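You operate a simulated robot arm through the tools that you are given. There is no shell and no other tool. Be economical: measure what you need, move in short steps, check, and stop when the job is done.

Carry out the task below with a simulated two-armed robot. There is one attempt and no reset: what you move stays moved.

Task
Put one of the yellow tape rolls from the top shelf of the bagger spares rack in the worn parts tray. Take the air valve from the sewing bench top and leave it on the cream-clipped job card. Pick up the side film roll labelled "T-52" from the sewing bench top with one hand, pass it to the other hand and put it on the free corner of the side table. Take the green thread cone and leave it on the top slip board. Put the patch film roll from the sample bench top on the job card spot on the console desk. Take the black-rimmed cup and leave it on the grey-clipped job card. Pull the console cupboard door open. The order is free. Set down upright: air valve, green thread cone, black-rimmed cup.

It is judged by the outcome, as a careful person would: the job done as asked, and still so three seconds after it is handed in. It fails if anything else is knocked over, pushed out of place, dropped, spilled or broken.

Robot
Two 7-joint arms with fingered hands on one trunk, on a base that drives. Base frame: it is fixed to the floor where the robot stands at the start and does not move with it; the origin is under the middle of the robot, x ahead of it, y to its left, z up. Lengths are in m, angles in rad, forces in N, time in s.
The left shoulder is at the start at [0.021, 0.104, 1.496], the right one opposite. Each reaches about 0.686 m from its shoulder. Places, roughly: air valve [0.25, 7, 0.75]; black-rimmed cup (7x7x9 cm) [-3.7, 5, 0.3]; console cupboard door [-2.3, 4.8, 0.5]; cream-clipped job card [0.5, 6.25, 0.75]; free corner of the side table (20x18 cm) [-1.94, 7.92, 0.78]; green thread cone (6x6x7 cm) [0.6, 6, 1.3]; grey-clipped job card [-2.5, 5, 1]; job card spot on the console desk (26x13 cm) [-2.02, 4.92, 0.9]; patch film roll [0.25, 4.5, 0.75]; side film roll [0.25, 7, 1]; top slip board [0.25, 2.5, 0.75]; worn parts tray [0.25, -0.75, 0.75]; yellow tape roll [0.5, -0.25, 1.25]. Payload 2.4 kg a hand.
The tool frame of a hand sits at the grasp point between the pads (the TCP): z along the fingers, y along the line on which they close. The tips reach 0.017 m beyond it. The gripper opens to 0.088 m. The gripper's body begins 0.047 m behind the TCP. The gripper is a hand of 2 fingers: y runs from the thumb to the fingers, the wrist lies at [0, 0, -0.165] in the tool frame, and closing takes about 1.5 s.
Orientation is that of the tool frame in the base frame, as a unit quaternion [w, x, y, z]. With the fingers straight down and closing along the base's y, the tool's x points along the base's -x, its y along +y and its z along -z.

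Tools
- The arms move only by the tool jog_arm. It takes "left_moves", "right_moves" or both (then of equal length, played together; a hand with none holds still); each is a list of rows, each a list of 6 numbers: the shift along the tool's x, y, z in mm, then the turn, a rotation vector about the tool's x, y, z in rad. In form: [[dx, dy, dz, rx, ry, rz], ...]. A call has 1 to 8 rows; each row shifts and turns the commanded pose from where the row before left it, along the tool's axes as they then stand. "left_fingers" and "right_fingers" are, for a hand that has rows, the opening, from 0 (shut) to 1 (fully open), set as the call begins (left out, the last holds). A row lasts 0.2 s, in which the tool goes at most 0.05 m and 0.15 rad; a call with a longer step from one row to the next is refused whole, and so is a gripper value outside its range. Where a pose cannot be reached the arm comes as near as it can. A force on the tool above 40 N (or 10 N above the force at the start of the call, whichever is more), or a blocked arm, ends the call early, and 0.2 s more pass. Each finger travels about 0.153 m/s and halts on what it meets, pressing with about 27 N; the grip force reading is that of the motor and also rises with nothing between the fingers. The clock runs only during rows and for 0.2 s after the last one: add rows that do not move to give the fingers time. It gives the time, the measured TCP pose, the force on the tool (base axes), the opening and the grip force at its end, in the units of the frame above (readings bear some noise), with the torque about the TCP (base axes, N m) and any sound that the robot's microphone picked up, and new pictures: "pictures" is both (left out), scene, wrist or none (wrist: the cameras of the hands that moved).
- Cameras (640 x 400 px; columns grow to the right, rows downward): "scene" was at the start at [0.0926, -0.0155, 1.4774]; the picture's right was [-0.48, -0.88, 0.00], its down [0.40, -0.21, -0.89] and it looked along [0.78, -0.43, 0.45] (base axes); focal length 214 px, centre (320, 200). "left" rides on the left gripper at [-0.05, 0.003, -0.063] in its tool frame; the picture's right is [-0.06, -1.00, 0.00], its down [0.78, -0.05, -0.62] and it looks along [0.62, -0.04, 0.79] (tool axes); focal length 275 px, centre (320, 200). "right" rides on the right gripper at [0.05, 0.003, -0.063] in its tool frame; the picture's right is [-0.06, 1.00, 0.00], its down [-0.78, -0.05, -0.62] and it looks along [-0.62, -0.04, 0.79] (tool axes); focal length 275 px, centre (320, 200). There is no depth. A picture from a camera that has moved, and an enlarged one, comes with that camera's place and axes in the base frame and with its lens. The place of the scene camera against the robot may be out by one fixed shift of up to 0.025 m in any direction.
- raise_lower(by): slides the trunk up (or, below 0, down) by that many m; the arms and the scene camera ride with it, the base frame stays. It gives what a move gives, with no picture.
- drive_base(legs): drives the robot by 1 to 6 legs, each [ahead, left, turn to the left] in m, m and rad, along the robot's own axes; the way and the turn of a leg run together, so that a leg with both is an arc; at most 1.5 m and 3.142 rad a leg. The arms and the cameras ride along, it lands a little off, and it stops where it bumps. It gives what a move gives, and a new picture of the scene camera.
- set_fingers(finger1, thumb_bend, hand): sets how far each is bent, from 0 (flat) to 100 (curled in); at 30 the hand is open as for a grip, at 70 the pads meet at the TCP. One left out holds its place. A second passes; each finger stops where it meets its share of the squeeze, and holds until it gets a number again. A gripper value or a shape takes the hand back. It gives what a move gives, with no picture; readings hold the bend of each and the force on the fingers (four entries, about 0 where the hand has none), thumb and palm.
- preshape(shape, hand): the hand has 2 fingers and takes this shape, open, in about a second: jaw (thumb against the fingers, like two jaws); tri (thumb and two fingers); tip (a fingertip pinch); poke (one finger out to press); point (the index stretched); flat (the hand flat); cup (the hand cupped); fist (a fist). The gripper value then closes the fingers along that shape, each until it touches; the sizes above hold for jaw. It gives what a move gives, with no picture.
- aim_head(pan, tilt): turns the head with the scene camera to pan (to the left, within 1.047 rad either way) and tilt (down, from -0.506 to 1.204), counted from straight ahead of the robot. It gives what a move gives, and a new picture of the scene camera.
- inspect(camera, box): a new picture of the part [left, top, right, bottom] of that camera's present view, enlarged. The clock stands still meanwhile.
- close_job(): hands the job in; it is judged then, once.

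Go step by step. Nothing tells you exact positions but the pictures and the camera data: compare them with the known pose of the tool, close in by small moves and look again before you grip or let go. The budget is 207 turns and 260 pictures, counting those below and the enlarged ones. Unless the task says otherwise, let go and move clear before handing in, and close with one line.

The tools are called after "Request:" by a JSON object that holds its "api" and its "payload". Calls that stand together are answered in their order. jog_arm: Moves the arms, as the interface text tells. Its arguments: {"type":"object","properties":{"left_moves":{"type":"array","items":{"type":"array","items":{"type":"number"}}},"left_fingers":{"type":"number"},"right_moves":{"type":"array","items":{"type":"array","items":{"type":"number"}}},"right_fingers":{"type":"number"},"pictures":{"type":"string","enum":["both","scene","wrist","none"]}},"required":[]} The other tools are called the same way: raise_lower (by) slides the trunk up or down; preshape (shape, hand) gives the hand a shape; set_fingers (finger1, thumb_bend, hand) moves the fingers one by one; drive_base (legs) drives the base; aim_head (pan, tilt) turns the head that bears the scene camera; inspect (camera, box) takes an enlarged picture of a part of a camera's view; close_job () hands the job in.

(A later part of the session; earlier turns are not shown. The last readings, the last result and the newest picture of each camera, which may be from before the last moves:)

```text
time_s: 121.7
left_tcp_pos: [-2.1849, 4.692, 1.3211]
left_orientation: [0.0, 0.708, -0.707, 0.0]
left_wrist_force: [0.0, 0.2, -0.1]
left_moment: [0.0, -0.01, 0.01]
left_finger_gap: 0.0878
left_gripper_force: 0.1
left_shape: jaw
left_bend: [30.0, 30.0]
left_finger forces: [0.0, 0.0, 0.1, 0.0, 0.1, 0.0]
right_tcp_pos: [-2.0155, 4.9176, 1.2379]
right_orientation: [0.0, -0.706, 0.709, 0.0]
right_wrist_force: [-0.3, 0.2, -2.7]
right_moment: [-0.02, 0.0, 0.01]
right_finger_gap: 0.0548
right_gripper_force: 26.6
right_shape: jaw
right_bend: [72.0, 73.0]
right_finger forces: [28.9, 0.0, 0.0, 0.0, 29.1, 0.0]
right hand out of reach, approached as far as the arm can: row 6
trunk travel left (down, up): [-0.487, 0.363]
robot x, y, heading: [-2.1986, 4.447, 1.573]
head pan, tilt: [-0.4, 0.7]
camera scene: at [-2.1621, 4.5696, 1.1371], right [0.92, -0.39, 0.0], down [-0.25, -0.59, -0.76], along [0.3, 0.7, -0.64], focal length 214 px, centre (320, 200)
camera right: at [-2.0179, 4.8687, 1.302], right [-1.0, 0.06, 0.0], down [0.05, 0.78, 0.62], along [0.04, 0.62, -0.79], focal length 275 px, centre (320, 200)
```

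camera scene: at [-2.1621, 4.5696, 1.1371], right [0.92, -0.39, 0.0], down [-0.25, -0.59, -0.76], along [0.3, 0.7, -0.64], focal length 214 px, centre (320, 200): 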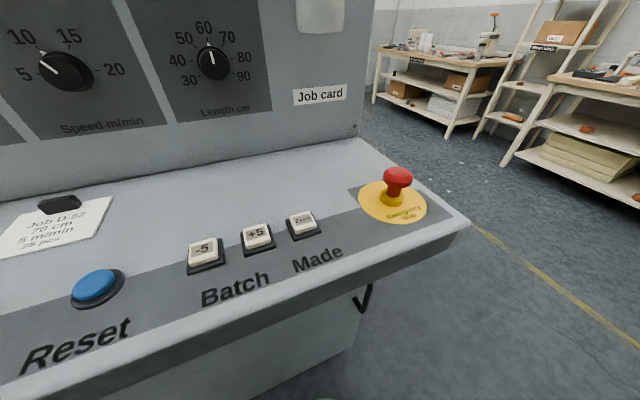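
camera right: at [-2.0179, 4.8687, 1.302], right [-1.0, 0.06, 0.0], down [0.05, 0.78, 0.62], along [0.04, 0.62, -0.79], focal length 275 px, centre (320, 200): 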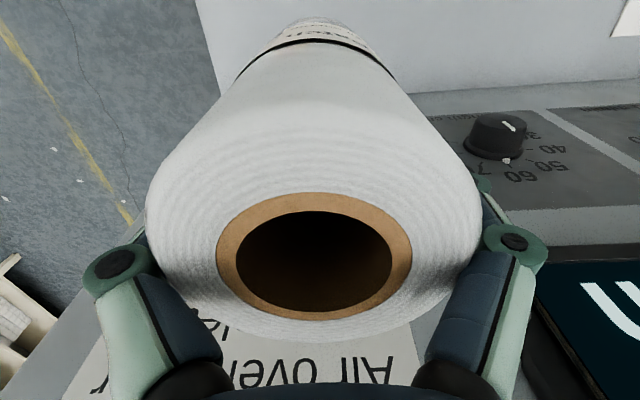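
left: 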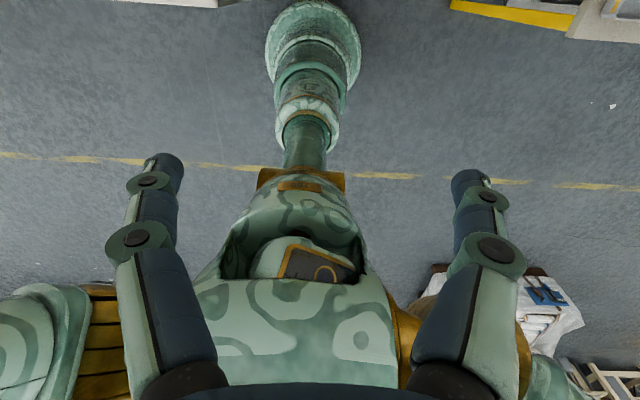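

Request:
{"api": "raise_lower", "payload": {"by": -0.17}}

Request:
{"api": "aim_head", "payload": {"pan": -0.5, "tilt": 0.3}}

```text
time_s: 123.6
left_tcp_pos: [-2.1839, 4.6916, 1.1511]
left_orientation: [0.0, -0.707, 0.707, 0.0]
left_wrist_force: [0.6, 0.5, 0.1]
left_moment: [-0.01, -0.01, 0.01]
left_finger_gap: 0.0883
left_gripper_force: 0.0
left_shape: jaw
left_bend: [30.0, 30.0]
left_finger forces: [0.0, 0.1, 0.0, 0.1, 0.1, 0.0]
right_tcp_pos: [-2.0165, 4.9179, 1.0694]
right_orientation: [-0.001, 0.707, -0.707, 0.001]
right_wrist_force: [-0.5, -0.4, -3.8]
right_moment: [0.02, 0.02, 0.03]
right_finger_gap: 0.0551
right_gripper_force: 26.7
right_shape: jaw
right_bend: [72.0, 73.0]
right_finger forces: [28.9, 0.0, 0.1, 0.0, 29.3, 0.1]
trunk travel left (down, up): [-0.317, 0.533]
robot x, y, heading: [-2.1997, 4.4456, 1.568]
head pan, tilt: [-0.4, 0.7]
```

```text
time_s: 124.5
left_tcp_pos: [-2.1839, 4.6919, 1.1514]
left_orientation: [-0.001, 0.707, -0.707, 0.0]
left_wrist_force: [-0.2, -0.4, 0.2]
left_moment: [0.02, -0.04, 0.01]
left_finger_gap: 0.0885
left_gripper_force: 0.1
left_shape: jaw
left_bend: [30.0, 30.0]
left_finger forces: [0.0, 0.0, 0.1, 0.0, 0.0, 0.0]
right_tcp_pos: [-2.0167, 4.9177, 1.0687]
right_orientation: [0.0, -0.707, 0.707, 0.0]
right_wrist_force: [-0.1, -0.7, -3.6]
right_moment: [0.03, -0.01, 0.05]
right_finger_gap: 0.055
right_gripper_force: 26.8
right_shape: jaw
right_bend: [72.0, 73.0]
right_finger forces: [28.7, 0.0, 0.0, 0.1, 29.0, 0.0]
trunk travel left (down, up): [-0.317, 0.533]
robot x, y, heading: [-2.1989, 4.4475, 1.566]
head pan, tilt: [-0.499, 0.3]
camera scene: at [-2.1504, 4.5779, 1.0021], right [0.88, -0.48, 0.0], down [-0.14, -0.26, -0.95], along [0.46, 0.84, -0.3], focal length 214 px, centre (320, 200)
```

scene: 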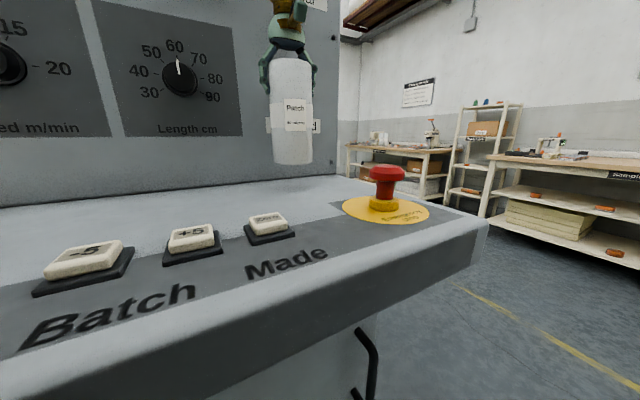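

Request:
{"api": "raise_lower", "payload": {"by": -0.035}}

Request:
{"api": "jog_arm", "payload": {"right_moves": [[0, 0, 5, 0, 0, 0], [0, 0, 5, 0, 0, 0], [0, 0, 5, 0, 0, 0]], "pictures": "scene"}}

```text
time_s: 125.2
left_tcp_pos: [-2.1848, 4.6924, 1.1161]
left_orientation: [0.0, 0.707, -0.707, 0.0]
left_wrist_force: [1.0, 0.3, 0.4]
left_moment: [-0.02, 0.0, -0.01]
left_finger_gap: 0.0877
left_gripper_force: 0.0
left_shape: jaw
left_bend: [30.0, 30.0]
left_finger forces: [0.1, 0.1, 0.1, 0.1, 0.0, 0.1]
right_tcp_pos: [-2.0164, 4.9173, 1.0349]
right_orientation: [-0.001, 0.707, -0.707, 0.0]
right_wrist_force: [-0.4, -0.8, -3.5]
right_moment: [0.0, 0.02, 0.01]
right_finger_gap: 0.0548
right_gripper_force: 27.1
right_shape: jaw
right_bend: [72.0, 73.0]
right_finger forces: [28.7, 0.1, 0.0, 0.1, 29.3, 0.0]
trunk travel left (down, up): [-0.282, 0.568]
robot x, y, heading: [-2.199, 4.4456, 1.573]
head pan, tilt: [-0.499, 0.3]
```

```text
time_s: 126.0
left_tcp_pos: [-2.1835, 4.6927, 1.1161]
left_orientation: [0.0, 0.707, -0.707, 0.0]
left_wrist_force: [1.0, 0.7, 0.1]
left_moment: [0.01, -0.03, -0.01]
left_finger_gap: 0.0878
left_gripper_force: 0.1
left_shape: jaw
left_bend: [30.0, 30.0]
left_finger forces: [0.0, 0.0, 0.0, 0.1, 0.0, 0.0]
right_tcp_pos: [-2.0177, 4.9166, 1.0204]
right_orientation: [0.002, -0.707, 0.707, 0.003]
right_wrist_force: [3.5, 4.4, 18.8]
right_moment: [-0.03, -0.05, 0.02]
right_finger_gap: 0.0544
right_gripper_force: 26.7
right_shape: jaw
right_bend: [73.0, 73.0]
right_finger forces: [30.8, 0.2, 0.0, 0.1, 34.9, 0.1]
trunk travel left (down, up): [-0.282, 0.568]
robot x, y, heading: [-2.2001, 4.4487, 1.568]
head pan, tilt: [-0.499, 0.3]
camera scene: at [-2.1505, 4.5785, 0.9676], right [0.88, -0.48, 0.0], down [-0.14, -0.26, -0.96], along [0.46, 0.84, -0.3], focal length 214 px, centre (320, 200)
```

scene: 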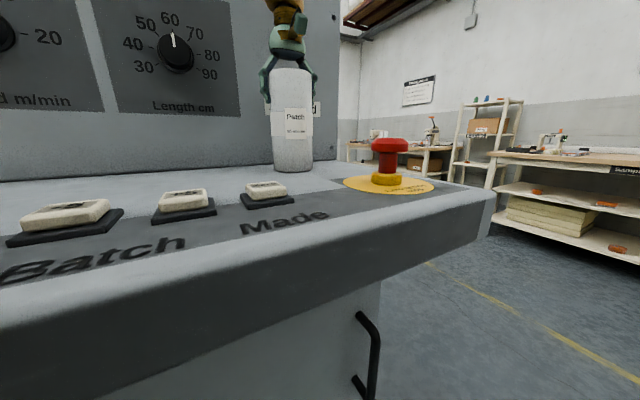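

Set down. I open the fingers wide and lift straight up.

Request:
{"api": "jog_arm", "payload": {"right_moves": [[0, 0, -2, 0, 0, 0], [0, 0, 0, 0, 0, 0], [0, 0, 0, 0, 0, 0], [0, 0, 0, 0, 0, 0], [0, 0, 0, 0, 0, 0]], "right_fingers": 1, "pictures": "none"}}

Request:
{"api": "set_fingers", "payload": {"hand": "right", "finger1": 18, "thumb_bend": 18}}

Request:
{"api": "inspect", "payload": {"camera": "right", "box": [0, 0, 640, 400]}}

Request:
{"api": "raise_lower", "payload": {"by": 0.03}}

Request:
{"api": "inspect", "payload": {"camera": "scene", "box": [0, 0, 640, 400]}}

```text
time_s: 127.2
left_tcp_pos: [-2.1833, 4.6913, 1.1157]
left_orientation: [0.0, 0.707, -0.707, 0.0]
left_wrist_force: [0.6, -0.1, 0.2]
left_moment: [0.03, -0.01, 0.03]
left_finger_gap: 0.0878
left_gripper_force: 0.0
left_shape: jaw
left_bend: [30.0, 30.0]
left_finger forces: [0.0, 0.0, 0.0, 0.1, 0.0, 0.1]
right_tcp_pos: [-2.0175, 4.9173, 1.0208]
right_orientation: [0.0, -0.707, 0.708, 0.001]
right_wrist_force: [5.1, 4.8, 21.9]
right_moment: [-0.13, -0.21, 0.04]
right_finger_gap: 0.0868
right_gripper_force: 0.0
right_shape: jaw
right_bend: [30.0, 30.0]
right_finger forces: [8.9, 0.1, 0.0, 0.0, 20.4, 0.0]
trunk travel left (down, up): [-0.282, 0.568]
robot x, y, heading: [-2.2025, 4.4456, 1.571]
head pan, tilt: [-0.499, 0.3]
```

```text
time_s: 128.2
left_tcp_pos: [-2.1842, 4.6918, 1.116]
left_orientation: [0.0, -0.707, 0.707, -0.001]
left_wrist_force: [0.0, -0.3, 0.4]
left_moment: [0.0, 0.0, 0.01]
left_finger_gap: 0.0881
left_gripper_force: 0.0
left_shape: jaw
left_bend: [30.0, 30.0]
left_finger forces: [0.0, 0.0, 0.1, 0.0, 0.1, 0.0]
right_tcp_pos: [-2.0173, 4.9178, 1.0204]
right_orientation: [0.0, -0.707, 0.707, 0.0]
right_wrist_force: [4.6, 2.9, 15.0]
right_moment: [-0.1, -0.19, 0.06]
right_finger_gap: 0.107
right_gripper_force: 8.1
right_shape: fingers
right_bend: [18.0, 18.0]
right_finger forces: [3.5, 0.0, 0.0, 0.0, 12.3, 0.1]
trunk travel left (down, up): [-0.282, 0.568]
robot x, y, heading: [-2.2003, 4.4446, 1.572]
head pan, tilt: [-0.499, 0.3]
```

```text
1.00 times, centred on (320, 200) of right (not enlarged: the box is as wide or as high as the picture)
camera zoom: at [-2.0198, 4.8677, 1.0849], right [-1.0, 0.06, 0.0], down [0.05, 0.78, 0.62], along [0.04, 0.62, -0.79], focal length 275 px, centre (320, 200)
```

zoom: 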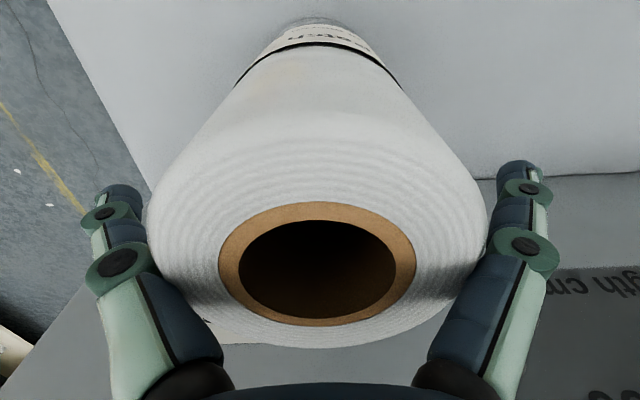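

```text
time_s: 129.0
left_tcp_pos: [-2.1829, 4.6918, 1.145]
left_orientation: [-0.001, -0.707, 0.707, 0.001]
left_wrist_force: [-0.2, -0.1, 0.9]
left_moment: [0.02, -0.02, 0.05]
left_finger_gap: 0.088
left_gripper_force: 0.0
left_shape: jaw
left_bend: [30.0, 30.0]
left_finger forces: [0.1, 0.1, 0.1, 0.0, 0.1, 0.0]
right_tcp_pos: [-2.0175, 4.9171, 1.0509]
right_orientation: [0.0, 0.707, -0.707, 0.001]
right_wrist_force: [-0.3, 0.5, 0.4]
right_moment: [0.06, 0.04, 0.02]
right_finger_gap: 0.1005
right_gripper_force: 0.1
right_shape: fingers
right_bend: [18.0, 18.0]
right_finger forces: [0.0, 0.1, 0.0, 0.0, 0.1, 0.1]
trunk travel left (down, up): [-0.312, 0.538]
robot x, y, heading: [-2.2044, 4.4441, 1.568]
head pan, tilt: [-0.499, 0.3]
```

```text
1.00 times, centred on (320, 200) of scene (not enlarged: the box is as wide or as high as the picture)
camera zoom: at [-2.1505, 4.578, 0.9971], right [0.88, -0.48, 0.0], down [-0.14, -0.26, -0.96], along [0.46, 0.84, -0.3], focal length 214 px, centre (320, 200)
```

zoom: 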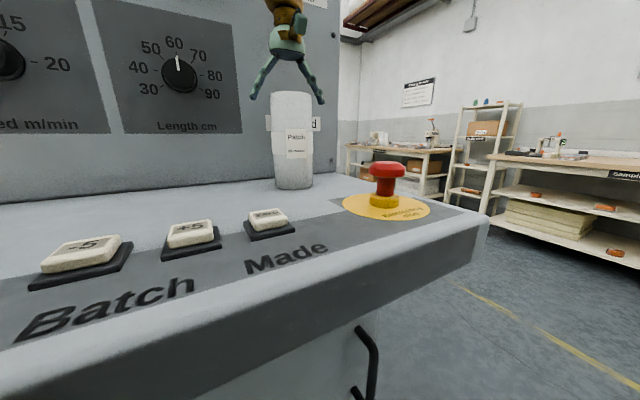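

The patch roll stands on the spot. I clear upward, retract, and look left for the cup at about [-3.7, 5, 0.3].

Request:
{"api": "raise_lower", "payload": {"by": 0.12}}

Request:
{"api": "jog_arm", "payload": {"right_moves": [[45, 0, 0, 0, 0, 0], [45, 0, 0, 0, 0, 0], [45, 0, 0, 0, 0, 0], [45, 0, 0, 0, 0, 0], [45, 0, 0, 0, 0, 0]], "right_fingers": 1, "pictures": "none"}}

Request:
{"api": "drive_base", "payload": {"legs": [[-0.45, 0, 0], [0, 0.9, 0]]}}

Request:
{"api": "aim_head", "payload": {"pan": 0.4, "tilt": 0.6}}

```text
time_s: 130.5
left_tcp_pos: [-2.1843, 4.6922, 1.2668]
left_orientation: [0.0, 0.707, -0.707, -0.001]
left_wrist_force: [0.6, 0.1, -0.1]
left_moment: [0.03, 0.0, -0.03]
left_finger_gap: 0.0881
left_gripper_force: 0.1
left_shape: jaw
left_bend: [30.0, 30.0]
left_finger forces: [0.0, 0.0, 0.0, 0.1, 0.0, 0.0]
right_tcp_pos: [-2.018, 4.918, 1.1699]
right_orientation: [0.001, 0.707, -0.707, 0.001]
right_wrist_force: [0.0, 0.2, -0.6]
right_moment: [0.01, 0.0, 0.0]
right_finger_gap: 0.1006
right_gripper_force: 0.1
right_shape: fingers
right_bend: [18.0, 18.0]
right_finger forces: [0.1, 0.0, 0.1, 0.0, 0.0, 0.0]
trunk travel left (down, up): [-0.432, 0.418]
robot x, y, heading: [-2.2027, 4.4442, 1.573]
head pan, tilt: [-0.499, 0.3]
```

```text
time_s: 131.7
left_tcp_pos: [-2.1836, 4.6918, 1.266]
left_orientation: [0.0, 0.707, -0.707, 0.0]
left_wrist_force: [-0.4, -0.2, -0.1]
left_moment: [-0.02, -0.01, 0.01]
left_finger_gap: 0.0877
left_gripper_force: 0.1
left_shape: jaw
left_bend: [30.0, 30.0]
left_finger forces: [0.1, 0.1, 0.0, 0.0, 0.0, 0.0]
right_tcp_pos: [-2.0181, 4.6917, 1.1713]
right_orientation: [0.0, -0.707, 0.707, 0.001]
right_wrist_force: [-0.6, 0.1, -0.9]
right_moment: [0.01, 0.04, 0.01]
right_finger_gap: 0.088
right_gripper_force: 0.1
right_shape: jaw
right_bend: [30.0, 30.0]
right_finger forces: [0.1, 0.1, 0.0, 0.1, 0.1, 0.1]
trunk travel left (down, up): [-0.432, 0.418]
robot x, y, heading: [-2.1996, 4.4446, 1.571]
head pan, tilt: [-0.499, 0.3]
```

```text
time_s: 138.7
left_tcp_pos: [-3.0764, 4.2491, 1.2652]
left_orientation: [0.0, -0.702, 0.712, 0.0]
left_wrist_force: [0.5, -1.0, -0.1]
left_moment: [0.01, -0.01, 0.02]
left_finger_gap: 0.0879
left_gripper_force: 0.1
left_shape: jaw
left_bend: [30.0, 30.0]
left_finger forces: [0.0, 0.1, 0.0, 0.1, 0.0, 0.1]
right_tcp_pos: [-2.9112, 4.2476, 1.1715]
right_orientation: [0.0, -0.702, 0.712, 0.0]
right_wrist_force: [-0.1, -0.5, 0.0]
right_moment: [0.01, 0.03, 0.01]
right_finger_gap: 0.0881
right_gripper_force: 0.0
right_shape: jaw
right_bend: [30.0, 30.0]
right_finger forces: [0.1, 0.1, 0.0, 0.0, 0.0, 0.0]
trunk travel left (down, up): [-0.432, 0.418]
robot x, y, heading: [-3.0965, 4.0034, 1.564]
head pan, tilt: [-0.499, 0.3]
camera scene: at [-3.0454, 4.1316, 1.1178], right [0.87, -0.49, 0.0], down [-0.15, -0.26, -0.96], along [0.47, 0.83, -0.3], focal length 214 px, centre (320, 200)
```

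scene: 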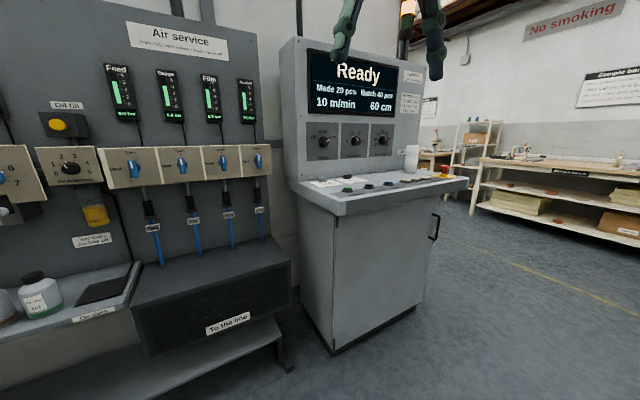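

```text
time_s: 139.9
left_tcp_pos: [-3.0778, 4.2486, 1.2661]
left_orientation: [0.0, -0.702, 0.712, 0.0]
left_wrist_force: [0.5, -0.3, 0.3]
left_moment: [-0.03, -0.01, -0.03]
left_finger_gap: 0.0881
left_gripper_force: 0.0
left_shape: jaw
left_bend: [30.0, 30.0]
left_finger forces: [0.0, 0.0, 0.0, 0.1, 0.0, 0.0]
right_tcp_pos: [-2.9106, 4.2475, 1.1722]
right_orientation: [-0.001, -0.701, 0.713, -0.001]
right_wrist_force: [-1.1, -0.2, -0.8]
right_moment: [0.03, -0.01, 0.01]
right_finger_gap: 0.0879
right_gripper_force: 0.0
right_shape: jaw
right_bend: [30.0, 30.0]
right_finger forces: [0.0, 0.0, 0.1, 0.0, 0.0, 0.0]
trunk travel left (down, up): [-0.432, 0.418]
robot x, y, heading: [-3.0949, 4.0023, 1.554]
head pan, tilt: [0.4, 0.6]
camera scene: at [-3.1242, 4.1322, 1.0904], right [0.93, 0.38, 0.0], down [0.21, -0.52, -0.83], along [-0.31, 0.77, -0.56], focal length 214 px, centre (320, 200)
```

scene: 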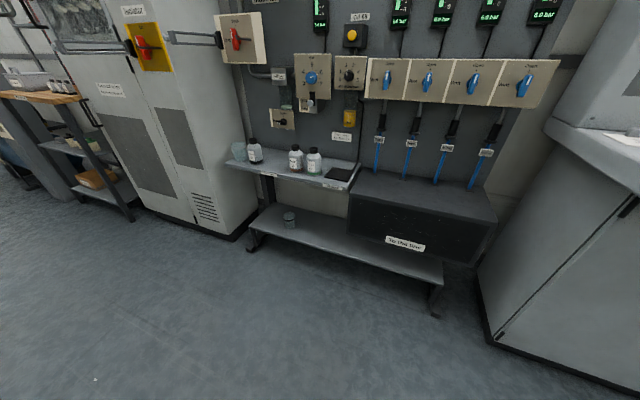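

Request:
{"api": "inspect", "payload": {"camera": "scene", "box": [220, 130, 380, 240]}}

```text
3.64 times, centred on (300, 185) of scene
camera zoom: at [-3.1242, 4.1322, 1.0904], right [0.93, 0.38, 0.0], down [0.21, -0.52, -0.83], along [-0.31, 0.77, -0.56], focal length 780 px, centre (393, 254)
```

zoom: 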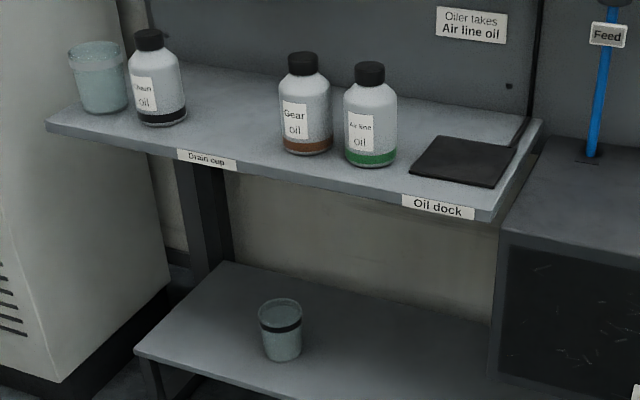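

The black-rimmed cup is on the low shelf under the oil dock, near [-3.64, 4.95, 0.25]. I move closer and look from lower down.

Request:
{"api": "drive_base", "payload": {"legs": [[0, 0.42, 0.017], [0.15, 0, 0]]}}

Request:
{"api": "raise_lower", "payload": {"by": -0.4}}

Request:
{"api": "aim_head", "payload": {"pan": 0.1, "tilt": 0.4}}

```text
time_s: 143.5
left_tcp_pos: [-3.4972, 4.4047, 1.2648]
left_orientation: [0.0, 0.707, -0.707, 0.0]
left_wrist_force: [0.1, -0.1, 0.0]
left_moment: [0.0, 0.0, 0.0]
left_finger_gap: 0.0879
left_gripper_force: 0.0
left_shape: jaw
left_bend: [30.0, 30.0]
left_finger forces: [0.1, 0.0, 0.1, 0.1, 0.0, 0.1]
right_tcp_pos: [-3.3322, 4.4044, 1.1716]
right_orientation: [0.001, 0.707, -0.707, 0.001]
right_wrist_force: [0.2, -0.3, 0.0]
right_moment: [-0.01, 0.01, 0.02]
right_finger_gap: 0.0881
right_gripper_force: 0.1
right_shape: jaw
right_bend: [30.0, 30.0]
right_finger forces: [0.0, 0.1, 0.0, 0.1, 0.0, 0.0]
trunk travel left (down, up): [-0.432, 0.418]
robot x, y, heading: [-3.5136, 4.1553, 1.572]
head pan, tilt: [0.4, 0.6]
camera scene: at [-3.5431, 4.2866, 1.0903], right [0.92, 0.39, 0.0], down [0.22, -0.52, -0.82], along [-0.32, 0.76, -0.57], focal length 214 px, centre (320, 200)
```

scene: 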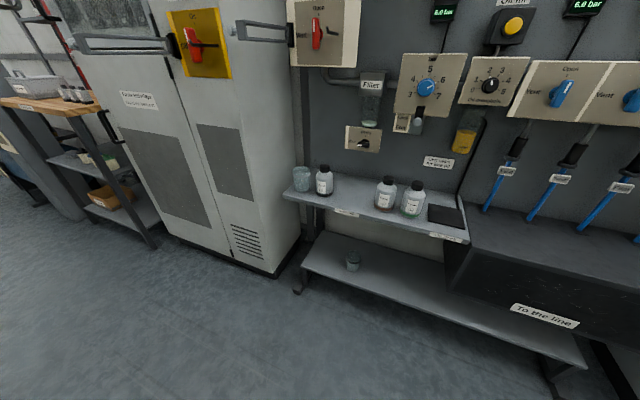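

```text
time_s: 147.3
left_tcp_pos: [-3.4976, 4.4036, 0.8667]
left_orientation: [0.0, -0.706, 0.708, -0.001]
left_wrist_force: [-1.3, -0.1, -1.0]
left_moment: [0.02, -0.01, -0.01]
left_finger_gap: 0.0878
left_gripper_force: 0.1
left_shape: jaw
left_bend: [30.0, 30.0]
left_finger forces: [0.0, 0.0, 0.1, 0.0, 0.0, 0.0]
right_tcp_pos: [-3.3305, 4.4233, 0.7554]
right_orientation: [0.034, 0.706, -0.706, 0.033]
right_wrist_force: [0.5, 0.0, -0.4]
right_moment: [0.03, -0.03, 0.01]
right_finger_gap: 0.0879
right_gripper_force: 0.0
right_shape: jaw
right_bend: [30.0, 30.0]
right_finger forces: [0.0, 0.0, 0.0, 0.0, 0.1, 0.1]
trunk travel left (down, up): [-0.032, 0.818]
robot x, y, heading: [-3.5158, 4.1577, 1.573]
head pan, tilt: [0.4, 0.6]
```

```text
time_s: 148.1
left_tcp_pos: [-3.4959, 4.4044, 0.8658]
left_orientation: [0.0, -0.707, 0.707, 0.0]
left_wrist_force: [-0.5, 0.2, -0.4]
left_moment: [-0.01, 0.0, 0.02]
left_finger_gap: 0.0881
left_gripper_force: 0.0
left_shape: jaw
left_bend: [30.0, 30.0]
left_finger forces: [0.0, 0.0, 0.0, 0.1, 0.0, 0.1]
right_tcp_pos: [-3.3321, 4.4234, 0.7552]
right_orientation: [-0.033, -0.706, 0.707, -0.032]
right_wrist_force: [0.3, 0.1, -1.0]
right_moment: [-0.01, 0.0, 0.0]
right_finger_gap: 0.0882
right_gripper_force: 0.0
right_shape: jaw
right_bend: [30.0, 30.0]
right_finger forces: [0.0, 0.0, 0.1, 0.0, 0.1, 0.1]
trunk travel left (down, up): [-0.032, 0.818]
robot x, y, heading: [-3.5133, 4.1553, 1.568]
head pan, tilt: [0.099, 0.4]
camera scene: at [-3.518, 4.3137, 0.7123], right [0.99, 0.1, 0.0], down [0.04, -0.39, -0.92], along [-0.09, 0.92, -0.39], focal length 214 px, centre (320, 200)
```

scene: 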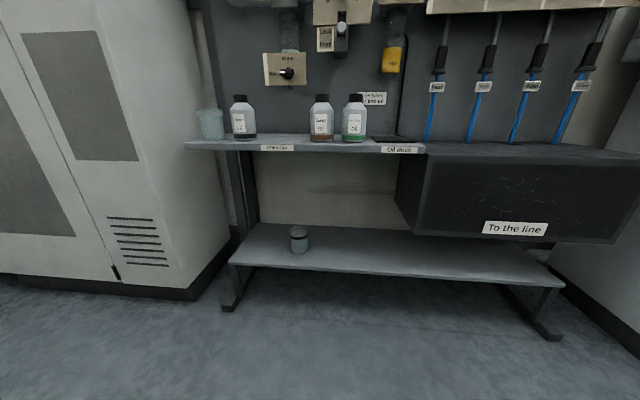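

Triangulated: cup base ≈ [-3.655, 4.956, 0.239], dock shelf front at y≈4.886, z≈0.62. I tilt the left hand forward (camera on top) in free space.

Request:
{"api": "jog_arm", "payload": {"left_moves": [[-45, 0, 0, 0, 0, 0], [-45, 0, 30, 0, -0.137, 0], [0, 0, 20, 0, -0.137, 0], [0, 0, 0, 0, -0.137, 0], [0, 0, 0, 0, -0.137, 0], [0, 0, 0, 0, -0.137, 0], [0, 0, 0, 0, -0.137, 0], [0, 0, 0, 0, -0.137, 0]]}}

```text
refused: row 2 steps farther than a row can; nothing moved
```

Request:
{"api": "jog_arm", "payload": {"left_moves": [[-45, 0, 0, 0, 0, 0], [-45, 0, 0, 0, -0.137, 0], [0, 0, 20, 0, -0.137, 0], [0, 0, 0, 0, -0.137, 0], [0, 0, 0, 0, -0.137, 0], [0, 0, 0, 0, -0.137, 0], [0, 0, 0, 0, -0.137, 0], [0, 0, 0, 0, -0.137, 0]]}}

```text
time_s: 149.9
left_tcp_pos: [-3.4969, 4.4982, 0.8451]
left_orientation: [-0.326, 0.628, -0.627, -0.326]
left_wrist_force: [-0.3, -0.6, -0.2]
left_moment: [0.02, 0.02, 0.03]
left_finger_gap: 0.0878
left_gripper_force: 0.0
left_shape: jaw
left_bend: [30.0, 30.0]
left_finger forces: [0.1, 0.0, 0.0, 0.0, 0.0, 0.0]
right_tcp_pos: [-3.3308, 4.4228, 0.7557]
right_orientation: [0.033, 0.706, -0.706, 0.033]
right_wrist_force: [-0.2, -0.2, 0.2]
right_moment: [0.02, 0.01, 0.02]
right_finger_gap: 0.0877
right_gripper_force: 0.0
right_shape: jaw
right_bend: [30.0, 30.0]
right_finger forces: [0.1, 0.0, 0.0, 0.0, 0.1, 0.1]
trunk travel left (down, up): [-0.032, 0.818]
robot x, y, heading: [-3.5126, 4.1592, 1.57]
head pan, tilt: [0.099, 0.4]
camera scene: at [-3.518, 4.3137, 0.7123], right [1.0, 0.1, 0.0], down [0.04, -0.39, -0.92], along [-0.09, 0.92, -0.39], focal length 214 px, centre (320, 200)
camera left: at [-3.4997, 4.4727, 0.9222], right [1.0, 0.04, 0.05], down [0.05, -0.96, -0.29], along [0.04, 0.29, -0.96], focal length 275 px, centre (320, 200)
```

scene: 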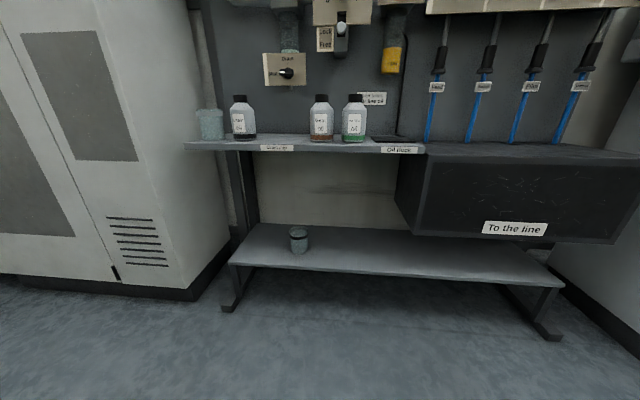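
left: 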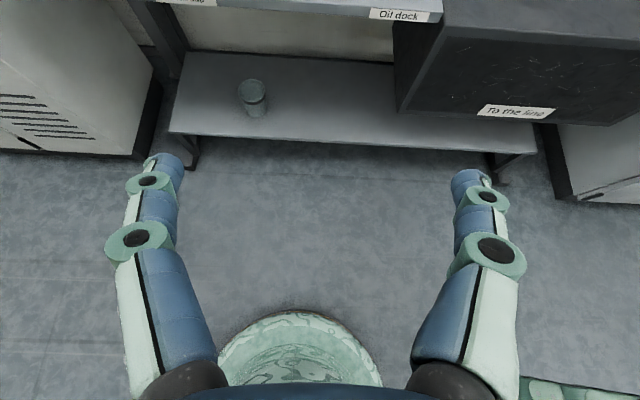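

Request:
{"api": "jog_arm", "payload": {"left_moves": [[36.9, 0, 25.8, 0, 0, 0], [36.9, 0, 25.8, 0, 0, 0], [36.9, 0, 25.8, 0, 0, 0], [36.9, 0, 25.8, 0, 0, 0], [36.9, 0, 25.8, 0, 0, 0], [36.9, 0, 25.8, 0, 0, 0], [36.9, 0, 25.8, 0, 0, 0], [36.9, 0, 25.8, 0, 0, 0]], "pictures": "none"}}

Request:
{"api": "jog_arm", "payload": {"left_moves": [[36.9, 0, 25.8, 0, 0, 0], [36.9, 0, 25.8, 0, 0, 0], [16, 0, 11, 0, 0, 0]]}}

```text
time_s: 151.7
left_tcp_pos: [-3.4927, 4.4993, 0.4857]
left_orientation: [-0.327, 0.628, -0.626, -0.327]
left_wrist_force: [-0.6, -0.6, 0.3]
left_moment: [-0.01, 0.04, 0.0]
left_finger_gap: 0.088
left_gripper_force: 0.1
left_shape: jaw
left_bend: [30.0, 30.0]
left_finger forces: [0.1, 0.0, 0.0, 0.1, 0.1, 0.0]
left hand out of reach, approached as far as the arm can: row 3
right_tcp_pos: [-3.3311, 4.4238, 0.7567]
right_orientation: [0.033, 0.706, -0.706, 0.033]
right_wrist_force: [0.7, -0.1, -0.2]
right_moment: [0.01, 0.01, 0.0]
right_finger_gap: 0.0883
right_gripper_force: 0.1
right_shape: jaw
right_bend: [30.0, 30.0]
right_finger forces: [0.0, 0.1, 0.1, 0.0, 0.0, 0.0]
trunk travel left (down, up): [-0.032, 0.818]
robot x, y, heading: [-3.5129, 4.1626, 1.572]
head pan, tilt: [0.099, 0.4]
```

```text
time_s: 152.5
left_tcp_pos: [-3.4742, 4.5001, 0.3928]
left_orientation: [-0.324, 0.629, -0.628, -0.326]
left_wrist_force: [0.3, -0.3, -0.3]
left_moment: [0.01, -0.02, -0.01]
left_finger_gap: 0.0879
left_gripper_force: 0.0
left_shape: jaw
left_bend: [30.0, 30.0]
left_finger forces: [0.0, 0.0, 0.1, 0.0, 0.0, 0.1]
left hand out of reach, approached as far as the arm can: row 2, 3
right_tcp_pos: [-3.3318, 4.4236, 0.756]
right_orientation: [-0.033, -0.706, 0.707, -0.033]
right_wrist_force: [0.5, -0.6, 0.2]
right_moment: [-0.03, -0.02, 0.0]
right_finger_gap: 0.0884
right_gripper_force: 0.1
right_shape: jaw
right_bend: [30.0, 30.0]
right_finger forces: [0.0, 0.0, 0.1, 0.1, 0.1, 0.1]
trunk travel left (down, up): [-0.032, 0.818]
robot x, y, heading: [-3.516, 4.1562, 1.574]
head pan, tilt: [0.099, 0.4]
camera scene: at [-3.518, 4.3137, 0.7123], right [1.0, 0.1, 0.0], down [0.04, -0.39, -0.92], along [-0.09, 0.92, -0.39], focal length 214 px, centre (320, 200)
camera left: at [-3.4772, 4.4767, 0.4695], right [1.0, 0.04, 0.05], down [0.05, -0.96, -0.28], along [0.04, 0.28, -0.96], focal length 275 px, centre (320, 200)
```

scene: 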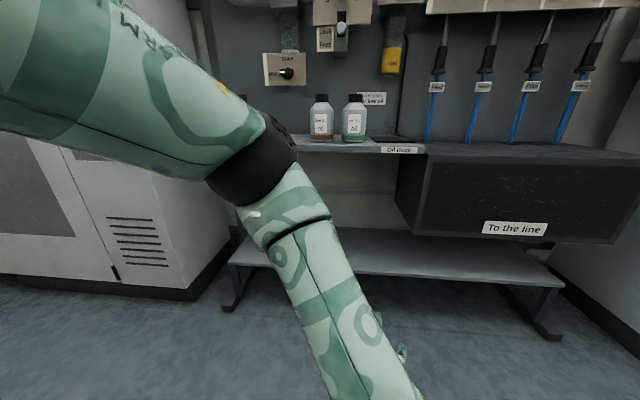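
left: 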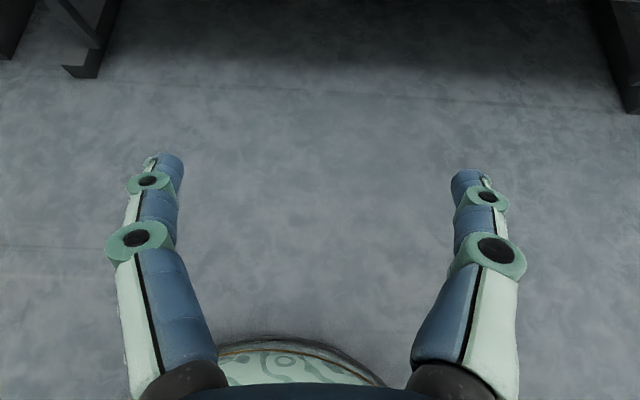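

Request:
{"api": "jog_arm", "payload": {"left_moves": [[9, 38, 17.5, 0, 0, 0], [9, 38, 17.5, 0, 0, 0], [9, 38, 17.5, 0, 0, 0], [9, 37, 17.5, 0, 0, 0], [0, 0, 0, 0, 0, 0]], "pictures": "scene"}}

```text
time_s: 153.7
left_tcp_pos: [-3.5053, 4.5513, 0.4155]
left_orientation: [-0.321, 0.63, -0.627, -0.327]
left_wrist_force: [-0.1, -0.5, -0.9]
left_moment: [0.03, -0.02, -0.01]
left_finger_gap: 0.088
left_gripper_force: 0.0
left_shape: jaw
left_bend: [30.0, 30.0]
left_finger forces: [0.0, 0.0, 0.0, 0.0, 0.1, 0.0]
left hand out of reach, approached as far as the arm can: row 1, 2, 3, 4
right_tcp_pos: [-3.3325, 4.4228, 0.756]
right_orientation: [0.033, 0.707, -0.706, 0.033]
right_wrist_force: [0.7, 0.5, -0.2]
right_moment: [0.0, 0.01, 0.01]
right_finger_gap: 0.0883
right_gripper_force: 0.0
right_shape: jaw
right_bend: [30.0, 30.0]
right_finger forces: [0.1, 0.0, 0.0, 0.0, 0.0, 0.0]
trunk travel left (down, up): [-0.032, 0.818]
robot x, y, heading: [-3.5111, 4.1597, 1.57]
head pan, tilt: [0.099, 0.4]
camera scene: at [-3.5179, 4.3137, 0.7123], right [1.0, 0.1, 0.0], down [0.04, -0.39, -0.92], along [-0.09, 0.92, -0.39], focal length 214 px, centre (320, 200)
```

scene: 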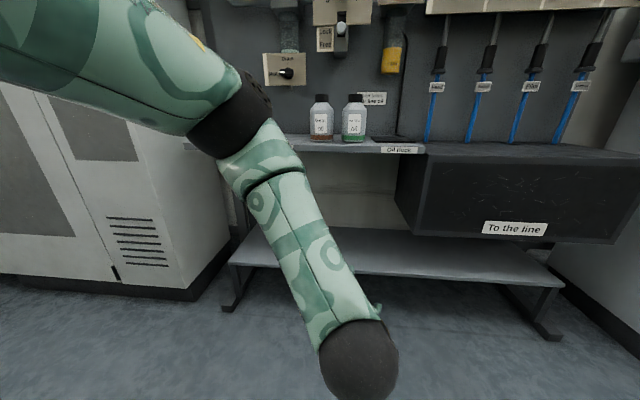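

Request:
{"api": "jog_arm", "payload": {"left_moves": [[-23, 0, 33, 0, 0, 0], [-23, 0, 33, 0, 0, 0], [-23, 0, 33, 0, 0, 0], [0, 30, 0, 0, 0, 0], [0, 30, 0, 0, 0, 0], [0, 30, 0, 0, 0, 0]], "pictures": "scene"}}

```text
time_s: 155.1
left_tcp_pos: [-3.5485, 4.6876, 0.4404]
left_orientation: [-0.321, 0.63, -0.627, -0.327]
left_wrist_force: [-0.1, -0.5, -0.4]
left_moment: [0.01, 0.0, 0.0]
left_finger_gap: 0.088
left_gripper_force: 0.0
left_shape: jaw
left_bend: [30.0, 30.0]
left_finger forces: [0.0, 0.0, 0.0, 0.1, 0.0, 0.0]
left hand out of reach, approached as far as the arm can: row 4, 5, 6
right_tcp_pos: [-3.3319, 4.4228, 0.7555]
right_orientation: [-0.033, -0.706, 0.706, -0.032]
right_wrist_force: [-0.1, 0.1, -0.2]
right_moment: [-0.01, 0.0, 0.0]
right_finger_gap: 0.088
right_gripper_force: 0.0
right_shape: jaw
right_bend: [30.0, 30.0]
right_finger forces: [0.1, 0.0, 0.0, 0.0, 0.1, 0.1]
trunk travel left (down, up): [-0.032, 0.818]
robot x, y, heading: [-3.5167, 4.1562, 1.567]
head pan, tilt: [0.099, 0.4]
camera scene: at [-3.5179, 4.3137, 0.7123], right [1.0, 0.1, 0.0], down [0.04, -0.39, -0.92], along [-0.09, 0.92, -0.39], focal length 214 px, centre (320, 200)
```

scene: 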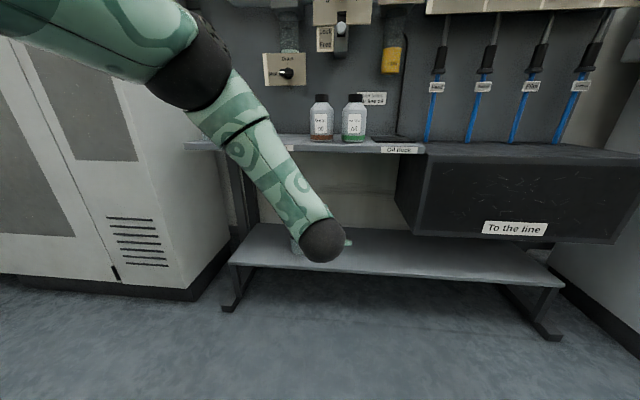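

Request:
{"api": "jog_arm", "payload": {"left_moves": [[26.7, 0, 18.7, 0, 0, 0], [26.7, 0, 18.7, 0, 0, 0], [26.7, 0, 18.7, 0, 0, 0], [26.7, 0, 18.7, 0, 0, 0]], "pictures": "wrist"}}

```text
time_s: 156.1
left_tcp_pos: [-3.5007, 4.7104, 0.3314]
left_orientation: [-0.323, 0.629, -0.628, -0.325]
left_wrist_force: [0.0, -0.6, -0.4]
left_moment: [-0.01, 0.03, 0.0]
left_finger_gap: 0.0879
left_gripper_force: 0.1
left_shape: jaw
left_bend: [30.0, 30.0]
left_finger forces: [0.0, 0.0, 0.0, 0.0, 0.0, 0.1]
left hand out of reach, approached as far as the arm can: row 1, 2, 3, 4
right_tcp_pos: [-3.3317, 4.4224, 0.7562]
right_orientation: [-0.032, -0.706, 0.706, -0.033]
right_wrist_force: [0.4, 0.8, 0.8]
right_moment: [0.0, -0.04, 0.01]
right_finger_gap: 0.0881
right_gripper_force: 0.1
right_shape: jaw
right_bend: [30.0, 30.0]
right_finger forces: [0.1, 0.0, 0.0, 0.1, 0.0, 0.0]
trunk travel left (down, up): [-0.032, 0.818]
robot x, y, heading: [-3.5144, 4.1547, 1.575]
head pan, tilt: [0.099, 0.4]
camera left: at [-3.5035, 4.6873, 0.4079], right [1.0, 0.04, 0.05], down [0.05, -0.96, -0.28], along [0.04, 0.28, -0.96], focal length 275 px, centre (320, 200)
```

left: 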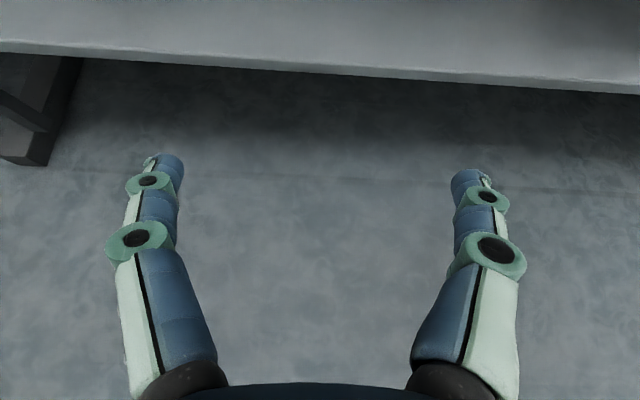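

Reach is good at this extension. I shift the base left to line up with the cup, lower the trunk and creep forward.

Request:
{"api": "drive_base", "payload": {"legs": [[0, 0.155, 0]]}}

Request:
{"api": "raise_lower", "payload": {"by": -0.025}}

Request:
{"api": "drive_base", "payload": {"legs": [[0.11, 0, 0]]}}

Request:
{"api": "inspect", "payload": {"camera": "left", "box": [0, 0, 640, 400]}}

```text
time_s: 157.5
left_tcp_pos: [-3.6583, 4.7121, 0.3323]
left_orientation: [-0.323, 0.63, -0.626, -0.327]
left_wrist_force: [-0.2, 0.3, 0.0]
left_moment: [-0.02, 0.02, -0.01]
left_finger_gap: 0.0881
left_gripper_force: 0.1
left_shape: jaw
left_bend: [30.0, 30.0]
left_finger forces: [0.0, 0.0, 0.1, 0.0, 0.1, 0.0]
right_tcp_pos: [-3.4871, 4.4246, 0.7572]
right_orientation: [0.033, 0.706, -0.706, 0.032]
right_wrist_force: [-0.7, -0.1, 0.5]
right_moment: [0.0, 0.0, 0.02]
right_finger_gap: 0.088
right_gripper_force: 0.0
right_shape: jaw
right_bend: [30.0, 30.0]
right_finger forces: [0.0, 0.0, 0.1, 0.0, 0.0, 0.0]
trunk travel left (down, up): [-0.032, 0.818]
robot x, y, heading: [-3.6731, 4.1594, 1.571]
head pan, tilt: [0.099, 0.4]
camera scene: at [-3.6749, 4.3138, 0.7123], right [1.0, 0.1, 0.0], down [0.04, -0.39, -0.92], along [-0.09, 0.92, -0.39], focal length 214 px, centre (320, 200)
```

scene: 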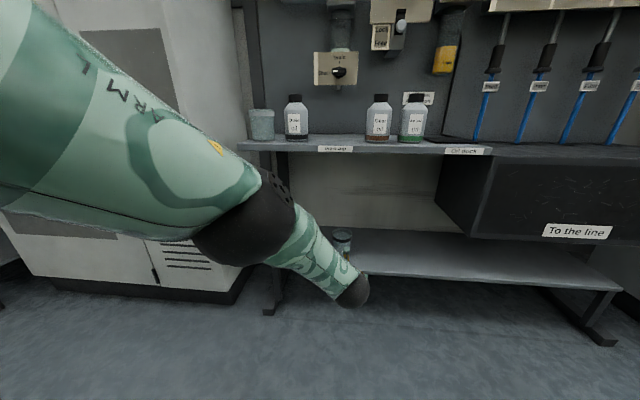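

```text
time_s: 158.2
left_tcp_pos: [-3.6582, 4.7125, 0.3069]
left_orientation: [-0.32, 0.631, -0.627, -0.326]
left_wrist_force: [0.9, 0.7, -0.4]
left_moment: [-0.02, 0.02, -0.02]
left_finger_gap: 0.0881
left_gripper_force: 0.1
left_shape: jaw
left_bend: [30.0, 30.0]
left_finger forces: [0.0, 0.0, 0.1, 0.0, 0.0, 0.0]
right_tcp_pos: [-3.4883, 4.4293, 0.7283]
right_orientation: [0.041, 0.706, -0.706, 0.041]
right_wrist_force: [0.2, 0.7, 0.5]
right_moment: [0.01, -0.04, 0.01]
right_finger_gap: 0.0883
right_gripper_force: 0.1
right_shape: jaw
right_bend: [30.0, 30.0]
right_finger forces: [0.1, 0.0, 0.0, 0.0, 0.0, 0.0]
trunk travel left (down, up): [-0.007, 0.843]
robot x, y, heading: [-3.6668, 4.1581, 1.576]
head pan, tilt: [0.099, 0.4]
```

```text
time_s: 159.4
left_tcp_pos: [-3.6584, 4.8225, 0.3074]
left_orientation: [-0.321, 0.631, -0.627, -0.326]
left_wrist_force: [0.2, 0.8, 1.2]
left_moment: [0.01, -0.02, 0.0]
left_finger_gap: 0.0879
left_gripper_force: 0.0
left_shape: jaw
left_bend: [30.0, 30.0]
left_finger forces: [0.0, 0.0, 0.0, 0.0, 0.0, 0.0]
right_tcp_pos: [-3.4884, 4.5382, 0.7274]
right_orientation: [-0.042, -0.706, 0.706, -0.042]
right_wrist_force: [-0.7, 0.6, 0.1]
right_moment: [-0.01, 0.0, 0.0]
right_finger_gap: 0.088
right_gripper_force: 0.2
right_shape: jaw
right_bend: [30.0, 30.0]
right_finger forces: [0.1, 0.0, 0.0, 0.0, 0.1, 0.0]
trunk travel left (down, up): [-0.007, 0.843]
robot x, y, heading: [-3.6642, 4.2659, 1.575]
head pan, tilt: [0.099, 0.4]
camera scene: at [-3.6748, 4.4255, 0.6887], right [1.0, 0.1, 0.0], down [0.04, -0.39, -0.92], along [-0.09, 0.92, -0.39], focal length 214 px, centre (320, 200)
```

scene: 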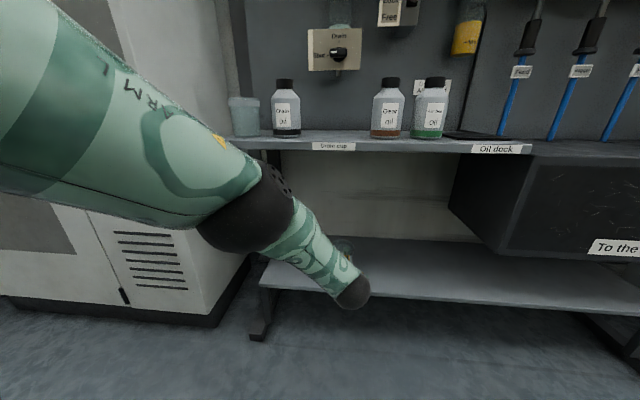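

```text
1.00 times, centred on (320, 200) of left (not enlarged: the box is as wide or as high as the picture)
camera zoom: at [-3.6598, 4.7993, 0.3839], right [1.0, 0.04, 0.05], down [0.05, -0.96, -0.28], along [0.03, 0.28, -0.96], focal length 275 px, centre (320, 200)
```

zoom: 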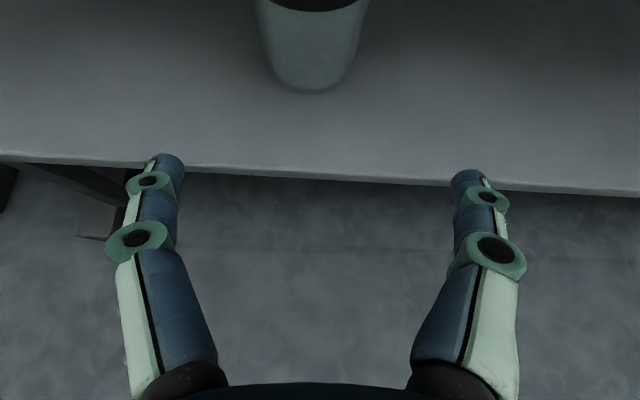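

Cup is centred between the fingers. I open a bit wider and advance onto it.

Request:
{"api": "set_fingers", "payload": {"hand": "left", "finger1": 24, "thumb_bend": 24}}

Request:
{"api": "drive_base", "payload": {"legs": [[0.07, 0.002, 0]]}}

Request:
{"api": "inspect", "payload": {"camera": "left", "box": [0, 0, 640, 400]}}

```text
time_s: 160.4
left_tcp_pos: [-3.6582, 4.822, 0.3069]
left_orientation: [-0.321, 0.63, -0.628, -0.326]
left_wrist_force: [0.4, 0.4, -0.5]
left_moment: [-0.02, -0.01, -0.01]
left_finger_gap: 0.0918
left_gripper_force: 0.0
left_shape: fingers
left_bend: [24.0, 24.0]
left_finger forces: [0.0, 0.1, 0.0, 0.0, 0.1, 0.0]
right_tcp_pos: [-3.4886, 4.5391, 0.7284]
right_orientation: [-0.041, -0.706, 0.706, -0.041]
right_wrist_force: [0.9, 0.4, -0.7]
right_moment: [-0.01, 0.01, 0.0]
right_finger_gap: 0.0879
right_gripper_force: 0.1
right_shape: jaw
right_bend: [30.0, 30.0]
right_finger forces: [0.1, 0.0, 0.0, 0.0, 0.0, 0.0]
trunk travel left (down, up): [-0.007, 0.843]
robot x, y, heading: [-3.6716, 4.2651, 1.574]
head pan, tilt: [0.099, 0.4]
```

```text
time_s: 161.4
left_tcp_pos: [-3.6607, 4.8946, 0.308]
left_orientation: [-0.32, 0.631, -0.627, -0.326]
left_wrist_force: [-0.5, 0.0, 0.0]
left_moment: [-0.01, 0.03, 0.01]
left_finger_gap: 0.0919
left_gripper_force: 0.0
left_shape: fingers
left_bend: [24.0, 24.0]
left_finger forces: [0.0, 0.0, 0.1, 0.1, 0.1, 0.1]
right_tcp_pos: [-3.49, 4.6097, 0.7269]
right_orientation: [-0.041, -0.706, 0.706, -0.041]
right_wrist_force: [-0.1, 0.6, -0.1]
right_moment: [0.01, 0.0, -0.01]
right_finger_gap: 0.0882
right_gripper_force: 0.1
right_shape: jaw
right_bend: [30.0, 30.0]
right_finger forces: [0.0, 0.0, 0.0, 0.0, 0.0, 0.0]
trunk travel left (down, up): [-0.007, 0.843]
robot x, y, heading: [-3.6734, 4.3369, 1.57]
head pan, tilt: [0.099, 0.4]
camera scene: at [-3.677, 4.496, 0.6887], right [0.99, 0.1, 0.0], down [0.04, -0.39, -0.92], along [-0.09, 0.92, -0.39], focal length 214 px, centre (320, 200)
```

scene: 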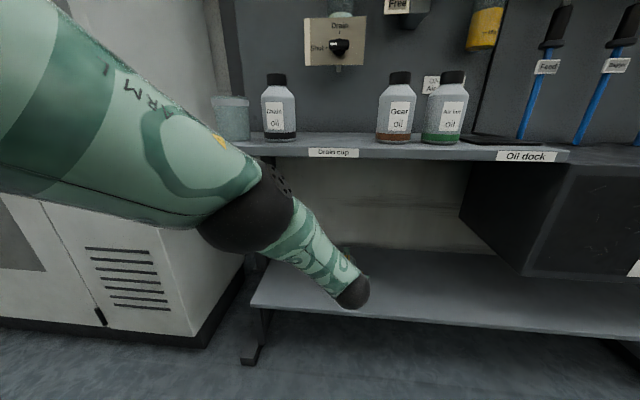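

```text
1.00 times, centred on (320, 200) of left (not enlarged: the box is as wide or as high as the picture)
camera zoom: at [-3.6623, 4.8698, 0.3838], right [1.0, 0.04, 0.05], down [0.06, -0.96, -0.28], along [0.03, 0.28, -0.96], focal length 275 px, centre (320, 200)
```

zoom: 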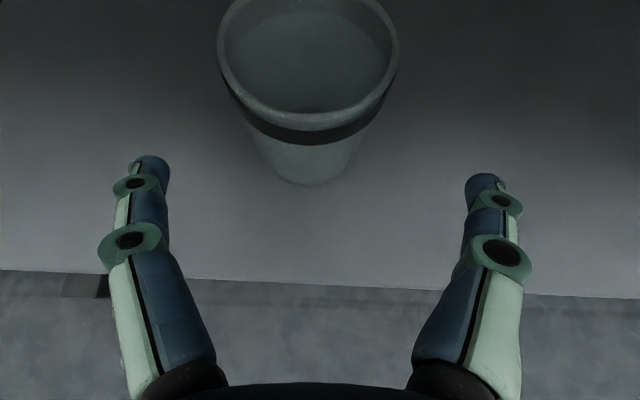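

The rim turns out lower (z≈0.30) than I thought, so I lower the hand some 40 mm.

Request:
{"api": "jog_arm", "payload": {"left_moves": [[11, 0, 7.7, 0, 0, 0], [11, 0, 7.7, 0, 0, 0], [11, 0, 7.7, 0, 0, 0], [0, 0, 0, 0, 0, 0]], "pictures": "wrist"}}

```text
time_s: 162.4
left_tcp_pos: [-3.6674, 4.885, 0.2868]
left_orientation: [-0.319, 0.632, -0.627, -0.326]
left_wrist_force: [-0.4, -0.3, 0.3]
left_moment: [0.0, 0.0, -0.01]
left_finger_gap: 0.092
left_gripper_force: 0.0
left_shape: fingers
left_bend: [24.0, 24.0]
left_finger forces: [0.0, 0.0, 0.0, 0.1, 0.1, 0.0]
left hand out of reach, approached as far as the arm can: row 2, 3
right_tcp_pos: [-3.4899, 4.6088, 0.7272]
right_orientation: [-0.042, -0.706, 0.706, -0.041]
right_wrist_force: [-0.9, 0.0, 1.4]
right_moment: [0.0, 0.03, -0.01]
right_finger_gap: 0.0879
right_gripper_force: 0.0
right_shape: jaw
right_bend: [30.0, 30.0]
right_finger forces: [0.0, 0.0, 0.0, 0.1, 0.1, 0.0]
trunk travel left (down, up): [-0.007, 0.843]
robot x, y, heading: [-3.6735, 4.3381, 1.568]
head pan, tilt: [0.099, 0.4]
camera left: at [-3.6685, 4.8621, 0.3639], right [1.0, 0.05, 0.04], down [0.06, -0.96, -0.27], along [0.03, 0.28, -0.96], focal length 275 px, centre (320, 200)
```

left: 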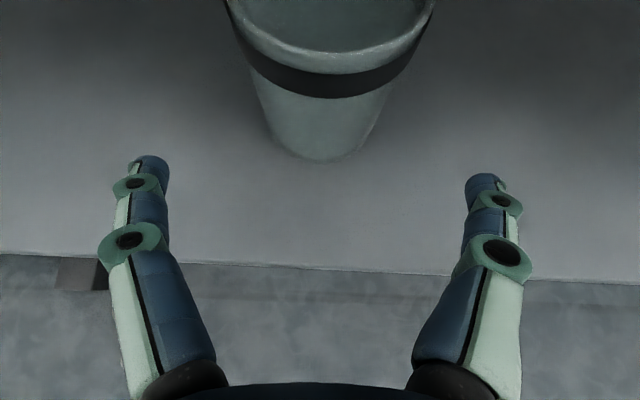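

Request:
{"api": "jog_arm", "payload": {"left_moves": [[0, 0, 0, 0, 0.13, 0], [0, 0, 0, 0, 0.13, 0], [8, 0, 9.5, 0, 0, 0], [8, 0, 9.5, 0, 0, 0], [0, 0, 0, 0, 0, 0]], "pictures": "wrist"}}

```text
time_s: 163.6
left_tcp_pos: [-3.6647, 4.882, 0.2751]
left_orientation: [-0.237, 0.668, -0.663, -0.242]
left_wrist_force: [0.1, 0.6, 0.3]
left_moment: [0.02, -0.01, -0.03]
left_finger_gap: 0.0918
left_gripper_force: 0.0
left_shape: fingers
left_bend: [24.0, 24.0]
left_finger forces: [0.0, 0.1, 0.0, 0.0, 0.1, 0.0]
left hand out of reach, approached as far as the arm can: row 1, 3, 4
right_tcp_pos: [-3.4912, 4.6094, 0.7279]
right_orientation: [-0.041, -0.705, 0.706, -0.041]
right_wrist_force: [0.0, -0.3, 0.8]
right_moment: [0.0, 0.0, 0.01]
right_finger_gap: 0.0882
right_gripper_force: 0.2
right_shape: jaw
right_bend: [30.0, 30.0]
right_finger forces: [0.0, 0.0, 0.1, 0.0, 0.0, 0.0]
trunk travel left (down, up): [-0.007, 0.843]
robot x, y, heading: [-3.6767, 4.3379, 1.572]
head pan, tilt: [0.099, 0.4]
camera left: at [-3.6669, 4.8791, 0.3555], right [1.0, 0.06, 0.03], down [0.06, -1.0, -0.02], along [0.03, 0.02, -1.0], focal length 275 px, centre (320, 200)
```

left: 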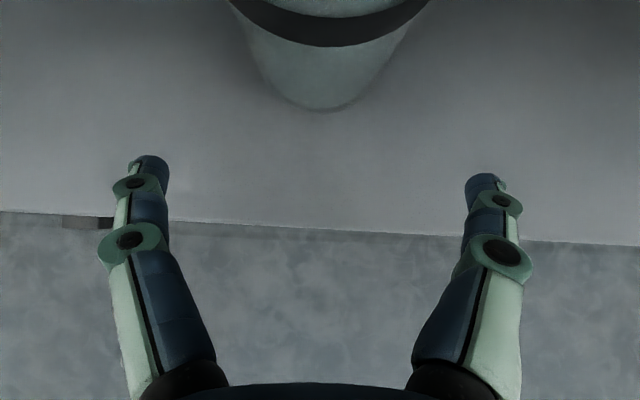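

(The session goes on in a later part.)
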